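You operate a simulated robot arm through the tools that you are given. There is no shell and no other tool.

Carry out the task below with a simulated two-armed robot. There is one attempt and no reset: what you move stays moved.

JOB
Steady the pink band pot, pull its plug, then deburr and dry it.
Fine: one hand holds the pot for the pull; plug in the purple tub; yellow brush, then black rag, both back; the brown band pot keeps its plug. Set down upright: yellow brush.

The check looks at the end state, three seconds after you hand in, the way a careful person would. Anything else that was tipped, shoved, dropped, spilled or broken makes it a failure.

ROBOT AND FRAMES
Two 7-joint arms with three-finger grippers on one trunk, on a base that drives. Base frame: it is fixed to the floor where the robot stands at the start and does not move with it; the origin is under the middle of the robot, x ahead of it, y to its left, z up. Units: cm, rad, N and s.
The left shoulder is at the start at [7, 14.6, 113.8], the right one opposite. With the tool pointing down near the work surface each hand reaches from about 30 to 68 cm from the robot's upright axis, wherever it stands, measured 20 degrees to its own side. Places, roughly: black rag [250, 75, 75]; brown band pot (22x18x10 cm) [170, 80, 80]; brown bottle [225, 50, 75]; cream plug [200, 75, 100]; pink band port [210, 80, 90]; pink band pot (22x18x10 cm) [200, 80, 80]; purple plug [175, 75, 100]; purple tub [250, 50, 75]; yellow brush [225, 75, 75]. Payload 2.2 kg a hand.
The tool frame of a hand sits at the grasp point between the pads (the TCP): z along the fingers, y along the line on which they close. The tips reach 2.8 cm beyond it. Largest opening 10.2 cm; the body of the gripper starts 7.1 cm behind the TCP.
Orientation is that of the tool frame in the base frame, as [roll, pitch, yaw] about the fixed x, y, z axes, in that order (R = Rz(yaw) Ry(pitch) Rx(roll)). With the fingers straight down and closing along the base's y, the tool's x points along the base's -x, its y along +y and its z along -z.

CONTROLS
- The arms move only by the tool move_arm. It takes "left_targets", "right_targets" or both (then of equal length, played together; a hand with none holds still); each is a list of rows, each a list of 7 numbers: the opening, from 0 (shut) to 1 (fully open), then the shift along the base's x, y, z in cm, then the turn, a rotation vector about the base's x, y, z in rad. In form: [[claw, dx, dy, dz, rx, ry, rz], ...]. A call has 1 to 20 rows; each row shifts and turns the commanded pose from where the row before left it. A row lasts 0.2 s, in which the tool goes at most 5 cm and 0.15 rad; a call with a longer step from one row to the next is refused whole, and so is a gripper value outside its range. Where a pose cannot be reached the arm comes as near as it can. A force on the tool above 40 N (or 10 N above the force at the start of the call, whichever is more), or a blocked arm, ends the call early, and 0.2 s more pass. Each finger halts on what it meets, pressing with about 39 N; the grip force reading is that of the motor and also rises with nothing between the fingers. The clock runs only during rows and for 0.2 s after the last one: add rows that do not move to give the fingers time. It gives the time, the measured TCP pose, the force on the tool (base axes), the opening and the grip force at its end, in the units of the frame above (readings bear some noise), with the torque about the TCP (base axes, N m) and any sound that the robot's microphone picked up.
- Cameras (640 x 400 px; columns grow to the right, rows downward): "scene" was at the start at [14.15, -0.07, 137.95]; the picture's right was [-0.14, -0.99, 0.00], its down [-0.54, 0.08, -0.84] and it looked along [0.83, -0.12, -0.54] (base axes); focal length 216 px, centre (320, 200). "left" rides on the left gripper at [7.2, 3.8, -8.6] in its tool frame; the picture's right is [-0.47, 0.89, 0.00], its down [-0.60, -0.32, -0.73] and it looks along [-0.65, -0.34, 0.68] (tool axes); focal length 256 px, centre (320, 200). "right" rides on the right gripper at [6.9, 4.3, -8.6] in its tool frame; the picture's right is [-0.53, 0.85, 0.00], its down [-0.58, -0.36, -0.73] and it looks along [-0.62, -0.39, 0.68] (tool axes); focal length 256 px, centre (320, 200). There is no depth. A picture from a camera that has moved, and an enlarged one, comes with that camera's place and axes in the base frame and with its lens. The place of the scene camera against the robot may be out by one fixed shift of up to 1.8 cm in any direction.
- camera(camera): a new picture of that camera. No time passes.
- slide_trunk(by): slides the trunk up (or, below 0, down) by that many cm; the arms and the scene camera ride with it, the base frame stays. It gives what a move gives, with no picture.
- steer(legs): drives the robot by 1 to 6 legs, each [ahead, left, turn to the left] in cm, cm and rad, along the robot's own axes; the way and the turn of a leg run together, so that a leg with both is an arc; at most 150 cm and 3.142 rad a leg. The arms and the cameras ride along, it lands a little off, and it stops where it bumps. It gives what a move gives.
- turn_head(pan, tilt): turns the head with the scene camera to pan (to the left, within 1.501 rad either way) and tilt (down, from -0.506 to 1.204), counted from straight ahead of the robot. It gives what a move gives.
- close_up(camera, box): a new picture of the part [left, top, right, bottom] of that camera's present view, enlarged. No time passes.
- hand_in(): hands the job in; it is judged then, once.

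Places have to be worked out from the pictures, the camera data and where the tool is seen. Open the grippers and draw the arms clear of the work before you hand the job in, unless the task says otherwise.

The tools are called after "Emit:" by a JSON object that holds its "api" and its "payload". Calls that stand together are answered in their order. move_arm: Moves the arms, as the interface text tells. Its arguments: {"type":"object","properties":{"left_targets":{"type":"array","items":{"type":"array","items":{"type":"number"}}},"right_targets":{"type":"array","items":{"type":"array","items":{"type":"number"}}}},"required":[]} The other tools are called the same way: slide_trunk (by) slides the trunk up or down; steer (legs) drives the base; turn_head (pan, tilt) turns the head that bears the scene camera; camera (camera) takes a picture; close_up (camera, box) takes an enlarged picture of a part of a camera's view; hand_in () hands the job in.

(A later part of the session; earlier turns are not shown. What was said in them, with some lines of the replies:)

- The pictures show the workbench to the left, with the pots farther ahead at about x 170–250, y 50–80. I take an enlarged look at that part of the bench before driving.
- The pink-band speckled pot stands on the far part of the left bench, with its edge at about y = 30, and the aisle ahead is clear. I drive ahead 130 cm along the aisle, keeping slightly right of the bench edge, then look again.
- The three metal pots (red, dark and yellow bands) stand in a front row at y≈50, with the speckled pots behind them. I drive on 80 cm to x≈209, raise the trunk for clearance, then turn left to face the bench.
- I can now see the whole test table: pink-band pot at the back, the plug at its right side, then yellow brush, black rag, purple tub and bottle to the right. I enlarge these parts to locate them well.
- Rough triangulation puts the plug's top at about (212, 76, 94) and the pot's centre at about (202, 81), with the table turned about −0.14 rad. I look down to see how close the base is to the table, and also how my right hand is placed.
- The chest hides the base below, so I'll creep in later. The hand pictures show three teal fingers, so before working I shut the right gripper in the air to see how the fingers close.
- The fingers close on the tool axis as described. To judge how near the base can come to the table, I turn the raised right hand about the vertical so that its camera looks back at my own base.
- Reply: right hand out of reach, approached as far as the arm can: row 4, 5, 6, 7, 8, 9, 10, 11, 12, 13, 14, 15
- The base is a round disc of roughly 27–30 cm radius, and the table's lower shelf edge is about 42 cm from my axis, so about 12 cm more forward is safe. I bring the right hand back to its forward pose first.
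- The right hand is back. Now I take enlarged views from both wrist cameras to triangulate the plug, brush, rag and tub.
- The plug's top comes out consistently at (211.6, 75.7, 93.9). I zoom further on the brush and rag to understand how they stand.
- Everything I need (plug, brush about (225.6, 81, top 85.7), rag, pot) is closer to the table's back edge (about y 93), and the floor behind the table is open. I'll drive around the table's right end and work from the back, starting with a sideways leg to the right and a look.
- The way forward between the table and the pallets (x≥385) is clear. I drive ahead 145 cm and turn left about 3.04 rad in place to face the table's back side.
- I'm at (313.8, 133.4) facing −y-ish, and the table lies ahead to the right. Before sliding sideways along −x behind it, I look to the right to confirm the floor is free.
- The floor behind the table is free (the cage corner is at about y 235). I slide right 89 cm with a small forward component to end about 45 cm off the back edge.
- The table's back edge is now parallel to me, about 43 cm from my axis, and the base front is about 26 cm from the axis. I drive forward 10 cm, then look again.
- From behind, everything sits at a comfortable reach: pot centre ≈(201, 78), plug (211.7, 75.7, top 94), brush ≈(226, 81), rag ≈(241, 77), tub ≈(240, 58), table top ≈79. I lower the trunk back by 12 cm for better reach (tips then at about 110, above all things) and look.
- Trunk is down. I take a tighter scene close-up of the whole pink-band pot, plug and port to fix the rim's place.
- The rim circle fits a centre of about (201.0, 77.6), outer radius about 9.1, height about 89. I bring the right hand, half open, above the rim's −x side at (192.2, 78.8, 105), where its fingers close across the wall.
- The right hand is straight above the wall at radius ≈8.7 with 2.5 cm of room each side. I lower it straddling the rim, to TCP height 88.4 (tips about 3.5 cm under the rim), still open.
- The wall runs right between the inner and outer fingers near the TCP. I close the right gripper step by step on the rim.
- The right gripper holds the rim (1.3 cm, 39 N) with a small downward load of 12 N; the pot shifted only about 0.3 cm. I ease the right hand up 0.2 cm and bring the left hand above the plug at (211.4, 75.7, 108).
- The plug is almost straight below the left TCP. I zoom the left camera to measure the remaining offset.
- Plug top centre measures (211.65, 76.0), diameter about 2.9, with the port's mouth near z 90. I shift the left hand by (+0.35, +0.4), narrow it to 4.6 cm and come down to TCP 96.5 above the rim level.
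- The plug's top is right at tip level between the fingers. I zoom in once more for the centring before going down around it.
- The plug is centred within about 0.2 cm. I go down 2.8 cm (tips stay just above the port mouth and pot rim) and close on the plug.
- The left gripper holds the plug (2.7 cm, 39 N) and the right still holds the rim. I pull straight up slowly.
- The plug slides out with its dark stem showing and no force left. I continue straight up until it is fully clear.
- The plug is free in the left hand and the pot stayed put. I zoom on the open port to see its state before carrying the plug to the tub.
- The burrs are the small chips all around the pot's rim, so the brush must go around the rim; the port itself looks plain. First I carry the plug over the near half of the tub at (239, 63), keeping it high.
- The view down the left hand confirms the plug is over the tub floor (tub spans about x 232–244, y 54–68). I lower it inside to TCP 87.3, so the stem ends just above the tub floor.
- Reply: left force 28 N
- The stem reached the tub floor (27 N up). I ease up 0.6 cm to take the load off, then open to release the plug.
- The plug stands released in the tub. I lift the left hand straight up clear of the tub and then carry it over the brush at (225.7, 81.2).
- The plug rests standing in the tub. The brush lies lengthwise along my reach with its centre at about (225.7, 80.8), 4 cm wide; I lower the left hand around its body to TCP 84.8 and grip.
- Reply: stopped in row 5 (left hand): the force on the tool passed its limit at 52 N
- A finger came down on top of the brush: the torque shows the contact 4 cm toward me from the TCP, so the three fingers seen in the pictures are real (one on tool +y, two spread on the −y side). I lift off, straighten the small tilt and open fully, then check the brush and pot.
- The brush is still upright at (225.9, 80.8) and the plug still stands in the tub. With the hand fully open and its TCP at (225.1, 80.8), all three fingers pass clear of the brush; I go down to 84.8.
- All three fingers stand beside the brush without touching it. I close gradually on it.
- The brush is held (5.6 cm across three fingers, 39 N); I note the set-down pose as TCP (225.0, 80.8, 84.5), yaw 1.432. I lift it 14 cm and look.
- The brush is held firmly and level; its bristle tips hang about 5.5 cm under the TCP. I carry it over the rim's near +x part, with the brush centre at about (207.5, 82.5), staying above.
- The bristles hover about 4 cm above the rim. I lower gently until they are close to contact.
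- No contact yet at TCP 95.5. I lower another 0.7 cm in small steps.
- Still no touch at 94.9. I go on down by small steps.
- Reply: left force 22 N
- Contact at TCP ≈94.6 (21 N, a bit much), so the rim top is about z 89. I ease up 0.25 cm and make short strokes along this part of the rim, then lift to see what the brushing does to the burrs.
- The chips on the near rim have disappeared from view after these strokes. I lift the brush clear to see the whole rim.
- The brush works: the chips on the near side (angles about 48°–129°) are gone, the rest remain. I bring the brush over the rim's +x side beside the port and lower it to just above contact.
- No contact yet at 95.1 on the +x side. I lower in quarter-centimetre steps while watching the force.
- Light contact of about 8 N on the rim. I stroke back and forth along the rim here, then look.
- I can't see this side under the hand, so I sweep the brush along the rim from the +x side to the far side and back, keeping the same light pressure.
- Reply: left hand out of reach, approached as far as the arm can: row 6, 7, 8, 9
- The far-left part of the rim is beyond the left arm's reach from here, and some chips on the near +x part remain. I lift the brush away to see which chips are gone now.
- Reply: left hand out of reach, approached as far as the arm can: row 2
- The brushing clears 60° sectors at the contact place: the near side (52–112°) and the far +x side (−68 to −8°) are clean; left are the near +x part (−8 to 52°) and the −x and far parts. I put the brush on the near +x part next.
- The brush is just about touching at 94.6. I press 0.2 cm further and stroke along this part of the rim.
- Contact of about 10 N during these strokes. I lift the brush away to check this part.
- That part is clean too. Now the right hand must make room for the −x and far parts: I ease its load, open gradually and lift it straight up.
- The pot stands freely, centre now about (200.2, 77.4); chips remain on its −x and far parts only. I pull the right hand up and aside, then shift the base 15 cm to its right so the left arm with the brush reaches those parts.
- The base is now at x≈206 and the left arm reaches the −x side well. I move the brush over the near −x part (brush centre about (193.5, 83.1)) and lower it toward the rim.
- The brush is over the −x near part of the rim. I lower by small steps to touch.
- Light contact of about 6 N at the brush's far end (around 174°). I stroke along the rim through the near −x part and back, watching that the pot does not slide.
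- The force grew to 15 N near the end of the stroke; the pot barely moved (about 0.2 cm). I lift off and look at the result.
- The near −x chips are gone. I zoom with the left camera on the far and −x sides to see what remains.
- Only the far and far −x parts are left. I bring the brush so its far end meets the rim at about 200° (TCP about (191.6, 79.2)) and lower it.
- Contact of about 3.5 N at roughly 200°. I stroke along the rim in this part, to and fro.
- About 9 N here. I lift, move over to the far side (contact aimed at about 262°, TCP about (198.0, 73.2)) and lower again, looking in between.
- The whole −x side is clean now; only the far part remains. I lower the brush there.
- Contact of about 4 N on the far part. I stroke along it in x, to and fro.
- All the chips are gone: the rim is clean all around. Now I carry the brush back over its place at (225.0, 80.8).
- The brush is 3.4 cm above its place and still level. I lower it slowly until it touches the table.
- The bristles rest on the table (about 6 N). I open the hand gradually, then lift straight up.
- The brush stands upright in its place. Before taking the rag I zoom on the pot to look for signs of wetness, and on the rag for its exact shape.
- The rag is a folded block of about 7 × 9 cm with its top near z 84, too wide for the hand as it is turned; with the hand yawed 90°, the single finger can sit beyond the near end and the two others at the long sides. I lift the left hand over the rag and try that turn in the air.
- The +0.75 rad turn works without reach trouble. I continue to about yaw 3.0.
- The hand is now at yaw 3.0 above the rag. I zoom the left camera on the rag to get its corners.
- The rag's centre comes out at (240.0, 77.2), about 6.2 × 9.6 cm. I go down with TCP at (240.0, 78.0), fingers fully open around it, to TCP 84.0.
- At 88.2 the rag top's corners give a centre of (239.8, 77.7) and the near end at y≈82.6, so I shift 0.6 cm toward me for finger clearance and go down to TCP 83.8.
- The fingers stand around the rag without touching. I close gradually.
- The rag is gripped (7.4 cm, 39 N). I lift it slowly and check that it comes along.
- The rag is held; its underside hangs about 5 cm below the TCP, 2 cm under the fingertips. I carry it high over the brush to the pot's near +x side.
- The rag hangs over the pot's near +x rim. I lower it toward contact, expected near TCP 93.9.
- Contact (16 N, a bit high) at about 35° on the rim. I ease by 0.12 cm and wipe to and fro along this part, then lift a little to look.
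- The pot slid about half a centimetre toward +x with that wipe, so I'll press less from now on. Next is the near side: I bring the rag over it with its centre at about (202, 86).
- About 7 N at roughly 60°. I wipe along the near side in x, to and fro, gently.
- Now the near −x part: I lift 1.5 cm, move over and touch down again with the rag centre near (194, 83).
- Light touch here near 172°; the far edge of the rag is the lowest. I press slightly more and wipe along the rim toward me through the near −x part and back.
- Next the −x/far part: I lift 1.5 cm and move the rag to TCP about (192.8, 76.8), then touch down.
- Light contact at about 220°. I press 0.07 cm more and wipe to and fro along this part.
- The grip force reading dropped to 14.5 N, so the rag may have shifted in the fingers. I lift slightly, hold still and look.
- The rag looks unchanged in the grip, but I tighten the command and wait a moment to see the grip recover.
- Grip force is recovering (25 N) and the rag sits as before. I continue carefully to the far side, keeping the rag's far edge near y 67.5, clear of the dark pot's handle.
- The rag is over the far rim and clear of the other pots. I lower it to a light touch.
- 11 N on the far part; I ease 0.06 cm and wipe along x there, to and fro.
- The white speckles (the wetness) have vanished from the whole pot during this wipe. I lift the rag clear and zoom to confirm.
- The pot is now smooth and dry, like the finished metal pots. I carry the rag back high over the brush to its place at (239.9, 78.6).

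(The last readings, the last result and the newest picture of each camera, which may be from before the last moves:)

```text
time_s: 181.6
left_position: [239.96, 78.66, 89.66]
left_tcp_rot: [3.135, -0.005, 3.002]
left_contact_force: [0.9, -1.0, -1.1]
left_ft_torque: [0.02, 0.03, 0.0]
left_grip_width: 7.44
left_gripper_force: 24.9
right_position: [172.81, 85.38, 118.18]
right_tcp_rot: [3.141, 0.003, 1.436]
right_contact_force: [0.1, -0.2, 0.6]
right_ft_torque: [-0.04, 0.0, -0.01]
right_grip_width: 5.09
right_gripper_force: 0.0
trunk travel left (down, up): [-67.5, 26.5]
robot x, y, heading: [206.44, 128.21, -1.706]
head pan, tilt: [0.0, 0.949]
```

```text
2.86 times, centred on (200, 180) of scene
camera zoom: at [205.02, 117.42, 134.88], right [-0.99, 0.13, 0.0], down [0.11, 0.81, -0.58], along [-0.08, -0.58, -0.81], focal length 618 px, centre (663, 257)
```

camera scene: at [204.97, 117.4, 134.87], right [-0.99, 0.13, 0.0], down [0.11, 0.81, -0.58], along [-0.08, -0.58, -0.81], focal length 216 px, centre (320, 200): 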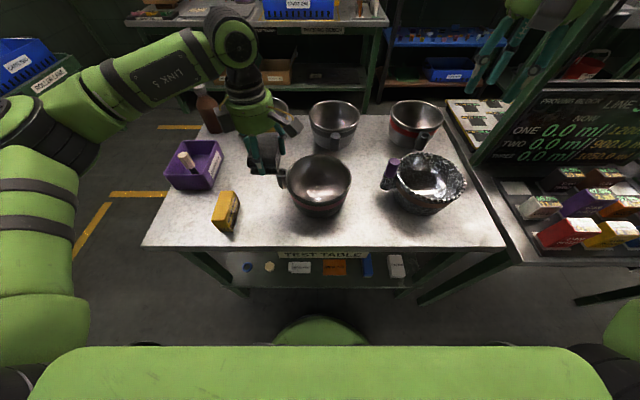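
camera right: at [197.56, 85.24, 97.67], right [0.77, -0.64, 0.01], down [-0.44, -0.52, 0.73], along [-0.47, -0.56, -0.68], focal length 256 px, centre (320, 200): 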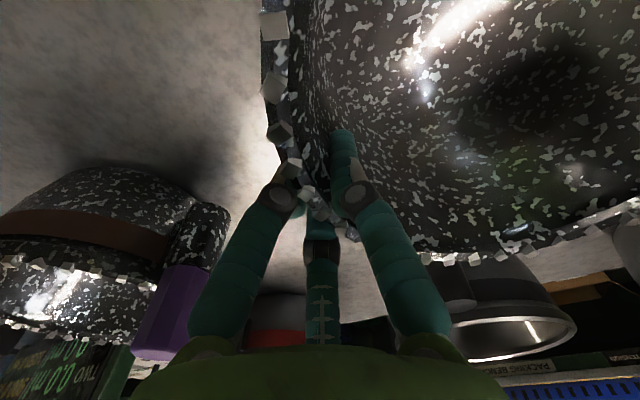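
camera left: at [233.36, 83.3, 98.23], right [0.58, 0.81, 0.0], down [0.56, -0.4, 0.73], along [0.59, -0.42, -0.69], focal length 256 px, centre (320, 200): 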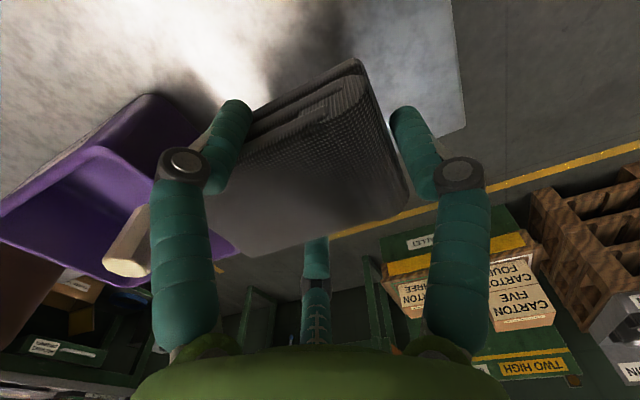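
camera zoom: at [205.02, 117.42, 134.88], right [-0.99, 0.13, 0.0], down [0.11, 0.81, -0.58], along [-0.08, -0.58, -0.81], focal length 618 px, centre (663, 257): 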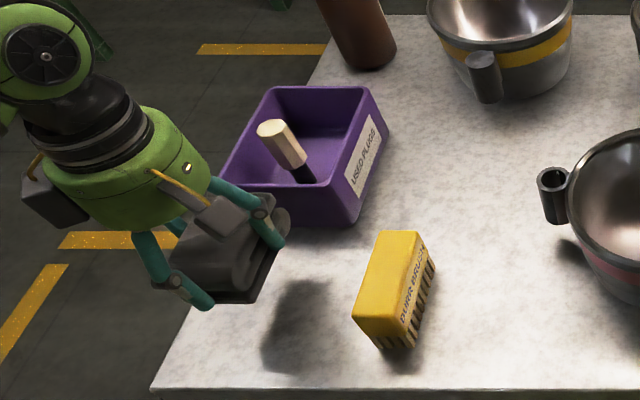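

The rag is 5 cm above its place. I lower it down to the table slowly.

Emit:
{"api": "move_arm", "payload": {"left_targets": [[0.4, 0, 0, -2.5, 0, 0, 0], [0.4, 0, 0, -1.5, 0, 0, 0], [0.4, 0, 0, -0.7, 0, 0, 0], [0.4, 0, 0, -0.4, 0, 0, 0], [0.4, 0, 0, 0, 0, 0, 0]]}}

Emit:
{"api": "move_arm", "payload": {"left_targets": [[0.4, 0, 0, -0.2, 0, 0, 0], [0.4, 0, 0, -0.15, 0, 0, 0], [0.4, 0, 0, 0, 0, 0, 0]]}}

```text
time_s: 182.8
left_position: [239.78, 78.56, 84.5]
left_tcp_rot: [3.137, -0.007, 3.002]
left_contact_force: [0.3, -0.1, -1.6]
left_ft_torque: [-0.01, -0.01, 0.02]
left_grip_width: 7.42
left_gripper_force: 24.8
right_position: [172.89, 85.43, 118.03]
right_tcp_rot: [3.14, 0.003, 1.436]
right_contact_force: [0.0, -0.4, -0.6]
right_ft_torque: [0.0, -0.02, 0.01]
right_grip_width: 5.08
right_gripper_force: 0.0
trunk travel left (down, up): [-67.5, 26.5]
robot x, y, heading: [206.41, 128.25, -1.701]
head pan, tilt: [0.0, 0.949]
```

```text
time_s: 183.6
left_position: [239.92, 78.65, 84.28]
left_tcp_rot: [3.137, -0.005, 3.003]
left_contact_force: [0.4, -0.1, -0.8]
left_ft_torque: [0.0, -0.04, 0.0]
left_grip_width: 7.41
left_gripper_force: 24.8
right_position: [172.84, 85.46, 118.02]
right_tcp_rot: [3.14, 0.004, 1.436]
right_contact_force: [-0.1, 0.7, 0.0]
right_ft_torque: [0.0, -0.01, -0.01]
right_grip_width: 5.1
right_gripper_force: 0.0
trunk travel left (down, up): [-67.5, 26.5]
robot x, y, heading: [206.54, 128.39, -1.702]
head pan, tilt: [0.0, 0.949]
```

Emit:
{"api": "move_arm", "payload": {"left_targets": [[0.4, 0, 0, -0.15, 0, 0, 0], [0.4, 0, 0, -0.15, 0, 0, 0], [0.4, 0, 0, 0, 0, 0, 0]]}}

```text
time_s: 184.4
left_position: [239.8, 78.59, 83.97]
left_tcp_rot: [3.136, -0.007, 3.001]
left_contact_force: [-1.0, 0.4, -0.1]
left_ft_torque: [-0.01, 0.03, -0.02]
left_grip_width: 7.42
left_gripper_force: 24.8
right_position: [173.02, 85.23, 118.17]
right_tcp_rot: [3.139, 0.004, 1.437]
right_contact_force: [0.1, 0.0, 1.3]
right_ft_torque: [-0.02, -0.02, 0.01]
right_grip_width: 5.11
right_gripper_force: 0.0
trunk travel left (down, up): [-67.5, 26.5]
robot x, y, heading: [206.22, 128.6, -1.706]
head pan, tilt: [0.0, 0.949]
```

Still no clear touch at 84.0. I lower another 0.2 cm.

Emit:
{"api": "move_arm", "payload": {"left_targets": [[0.4, 0, 0, -0.1, 0, 0, 0], [0.4, 0, 0, -0.1, 0, 0, 0], [0.4, 0, 0, 0, 0, 0, 0]]}}

Emit:
{"api": "close_up", "payload": {"camera": "scene", "box": [120, 130, 260, 250]}}

```text
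time_s: 185.2
left_position: [239.92, 78.65, 83.78]
left_tcp_rot: [3.138, -0.002, 3.003]
left_contact_force: [1.5, -0.3, 5.1]
left_ft_torque: [0.15, -0.18, -0.01]
left_grip_width: 7.43
left_gripper_force: 24.3
right_position: [172.88, 85.38, 118.07]
right_tcp_rot: [3.14, 0.003, 1.438]
right_contact_force: [0.7, -0.3, -0.7]
right_ft_torque: [-0.01, -0.03, 0.01]
right_grip_width: 5.12
right_gripper_force: 0.1
trunk travel left (down, up): [-67.5, 26.5]
robot x, y, heading: [206.3, 128.26, -1.704]
head pan, tilt: [0.0, 0.949]
```

```text
3.33 times, centred on (190, 190) of scene
camera zoom: at [205.03, 117.49, 134.89], right [-0.99, 0.13, 0.0], down [0.11, 0.81, -0.58], along [-0.08, -0.58, -0.81], focal length 721 px, centre (753, 233)
```

zoom: 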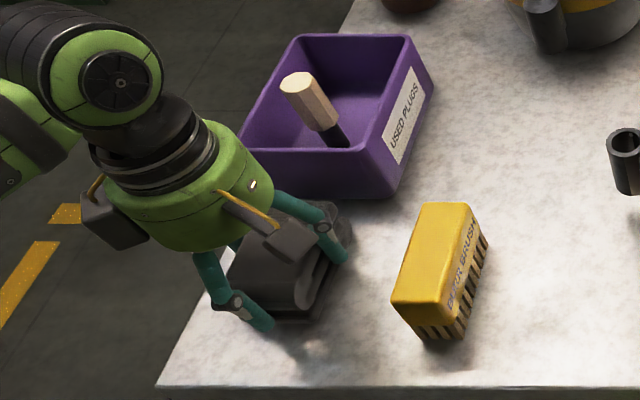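

The rag rests on the table (about 5 N). I open gradually to full and lift straight up.

Emit:
{"api": "move_arm", "payload": {"left_targets": [[0.75, 0, 0, 0, 0, 0, 0], [0.8, 0, 0, 0, 0, 0, 0], [0.9, 0, 0, 0, 0, 0, 0], [1.0, 0, 0, 0, 0, 0, 0], [1.0, 0, 0, 0, 0, 0, 0], [1.0, 0, 0, 1.0, 0, 0, 0], [1.0, 0, 0, 3.0, 0, 0, 0], [1.0, 0, 0, 4.0, 0, 0, 0], [1.0, 0, 0, 4.5, 0, 0, 0], [1.0, 0, 0, 4.5, 0, 0, 0], [1.0, 0, 0, 0, 0, 0, 0]]}}

Emit:
{"api": "close_up", "payload": {"camera": "scene", "box": [120, 110, 280, 250]}}

Emit:
{"api": "camera", "payload": {"camera": "left"}}

```text
time_s: 187.6
left_position: [239.84, 78.46, 100.7]
left_tcp_rot: [3.136, -0.005, 3.001]
left_contact_force: [-0.3, 0.1, 0.1]
left_ft_torque: [0.02, -0.01, 0.03]
left_grip_width: 10.21
left_gripper_force: 0.1
right_position: [172.96, 85.41, 118.11]
right_tcp_rot: [3.141, 0.003, 1.437]
right_contact_force: [-0.7, -0.1, 0.2]
right_ft_torque: [-0.01, 0.0, 0.01]
right_grip_width: 5.12
right_gripper_force: 0.0
trunk travel left (down, up): [-67.5, 26.5]
robot x, y, heading: [206.17, 128.5, -1.709]
head pan, tilt: [0.0, 0.949]
```

```text
2.86 times, centred on (200, 180) of scene
camera zoom: at [205.1, 117.39, 134.88], right [-0.99, 0.13, 0.0], down [0.11, 0.81, -0.58], along [-0.08, -0.58, -0.81], focal length 618 px, centre (663, 257)
```

zoom: 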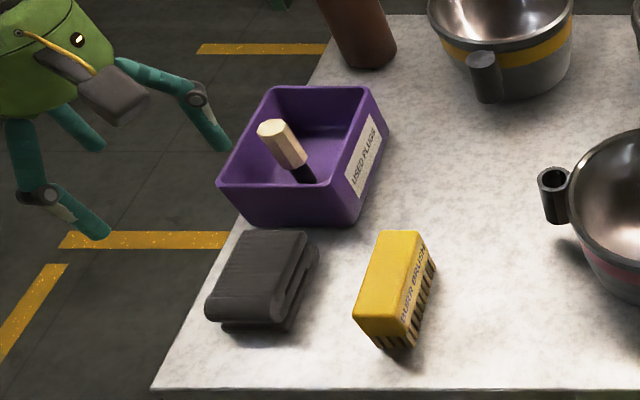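

```text
taken
camera left: at [233.19, 83.22, 109.27], right [0.58, 0.81, 0.0], down [0.56, -0.4, 0.73], along [0.59, -0.42, -0.69], focal length 256 px, centre (320, 200)
```

left: 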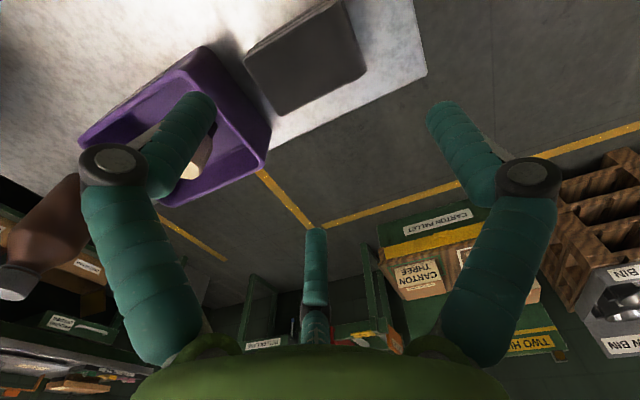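

Rag, brush and tub all look right. I raise the left hand and open the right one fully, then back the base away 35 cm so both arms are clear of the table.

Emit:
{"api": "move_arm", "payload": {"left_targets": [[1.0, 0, 0, 4.0, 0, 0, 0], [1.0, 0, 0, 4.0, 0, 0, 0], [1.0, 0, 0, 4.0, 0, 0, 0], [1.0, 0, 0, 0, 0, 0, 0]], "right_targets": [[0.5, 0, 0, 1.0, 0, 0, 0], [0.7, 0, 0, 1.0, 0, 0, 0], [1.0, 0, 0, 1.0, 0, 0, 0], [1.0, 0, 0, 0, 0, 0, 0]]}}

Emit:
{"api": "steer", "payload": {"legs": [[-35, 0, 0]]}}

Emit:
{"api": "turn_head", "payload": {"pan": 0.0, "tilt": 0.75}}

Emit:
{"api": "camera", "payload": {"camera": "scene"}}

Emit:
{"api": "close_up", "payload": {"camera": "scene", "box": [180, 110, 480, 280]}}

```text
time_s: 188.6
left_position: [239.46, 78.44, 112.64]
left_tcp_rot: [3.138, -0.005, 3.002]
left_contact_force: [0.4, 0.6, -0.1]
left_ft_torque: [0.03, -0.02, -0.01]
left_grip_width: 10.2
left_gripper_force: 0.1
right_position: [172.9, 85.33, 121.16]
right_tcp_rot: [3.141, 0.003, 1.436]
right_contact_force: [-0.3, 0.4, 0.0]
right_ft_torque: [0.02, 0.0, -0.02]
right_grip_width: 10.19
right_gripper_force: 0.0
trunk travel left (down, up): [-67.5, 26.5]
robot x, y, heading: [206.25, 128.87, -1.706]
head pan, tilt: [0.0, 0.949]
```

```text
time_s: 190.9
left_position: [244.28, 113.89, 112.71]
left_tcp_rot: [3.137, -0.006, 3.005]
left_contact_force: [-0.3, 0.6, -0.7]
left_ft_torque: [-0.01, 0.0, -0.01]
left_grip_width: 10.2
left_gripper_force: 0.1
right_position: [177.82, 120.46, 121.12]
right_tcp_rot: [3.139, 0.002, 1.439]
right_contact_force: [1.1, -0.4, 1.0]
right_ft_torque: [0.01, 0.01, 0.0]
right_grip_width: 10.18
right_gripper_force: 0.0
trunk travel left (down, up): [-67.5, 26.5]
robot x, y, heading: [211.21, 163.84, -1.699]
head pan, tilt: [0.0, 0.949]
```

```text
time_s: 191.6
left_position: [244.25, 113.79, 112.76]
left_tcp_rot: [3.136, -0.005, 3.005]
left_contact_force: [0.0, 0.6, -0.2]
left_ft_torque: [-0.01, -0.05, -0.02]
left_grip_width: 10.2
left_gripper_force: 0.0
right_position: [177.84, 120.61, 121.05]
right_tcp_rot: [3.139, 0.004, 1.439]
right_contact_force: [-0.4, 0.0, -0.1]
right_ft_torque: [0.01, 0.01, 0.03]
right_grip_width: 10.21
right_gripper_force: 0.1
trunk travel left (down, up): [-67.5, 26.5]
robot x, y, heading: [211.2, 164.1, -1.705]
head pan, tilt: [0.0, 0.75]
```

```text
taken
camera scene: at [209.72, 151.76, 136.43], right [-0.99, 0.13, 0.0], down [0.09, 0.68, -0.73], along [-0.1, -0.72, -0.68], focal length 216 px, centre (320, 200)
```

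scene: 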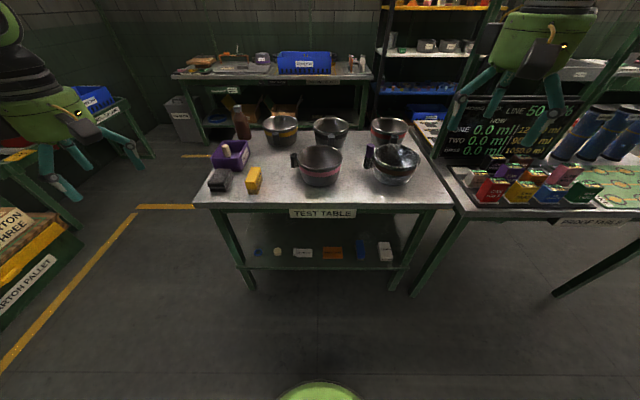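

```text
2.13 times, centred on (330, 195) of scene
camera zoom: at [209.72, 151.76, 136.43], right [-0.99, 0.13, 0.0], down [0.09, 0.68, -0.73], along [-0.1, -0.72, -0.68], focal length 461 px, centre (299, 211)
```

zoom: 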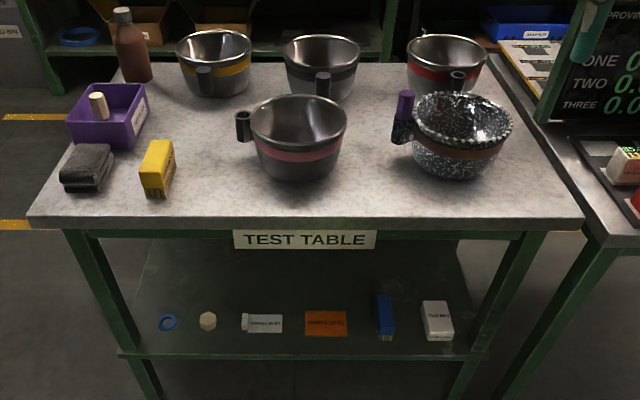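

Everything checks out. The pink-band pot is unplugged, smooth and dry, and the cream plug is in the purple tub. The yellow brush stands upright and the black rag is back in its place. The brown-band pot keeps its purple plug, the other pots and bottle stand, and both arms are open and clear. I hand in the job.

Emit:
{"api": "hand_in", "payload": {}}

```text
The job is handed in.
```

The job is done and handed in; I don't have the check's verdict yet.

- **Pink band pot:** The right hand held the rim while the left pulled the plug straight up. I brushed all the burrs off the rim. I then wiped it with the rag until the wet speckles disappeared from the whole pot.
- **Plug:** It was standing in the purple tub at the last look.
- **Brush and rag:** Both are back in their places, with the yellow brush standing upright.
- **Brown band pot:** It was not touched and still has its purple plug.

Two small things the check might notice:

- **Pot shifted:** The pink band pot ended up roughly 1 cm from where it started, because I brushed the last half of the rim and did all the wiping without holding it.
- **Brush pressed:** On my first try at gripping the brush, a finger came down on top of it. It stayed upright, and I lifted off and gripped it properly.

Both arms are open and clear of the table, and the robot is backed away from it.
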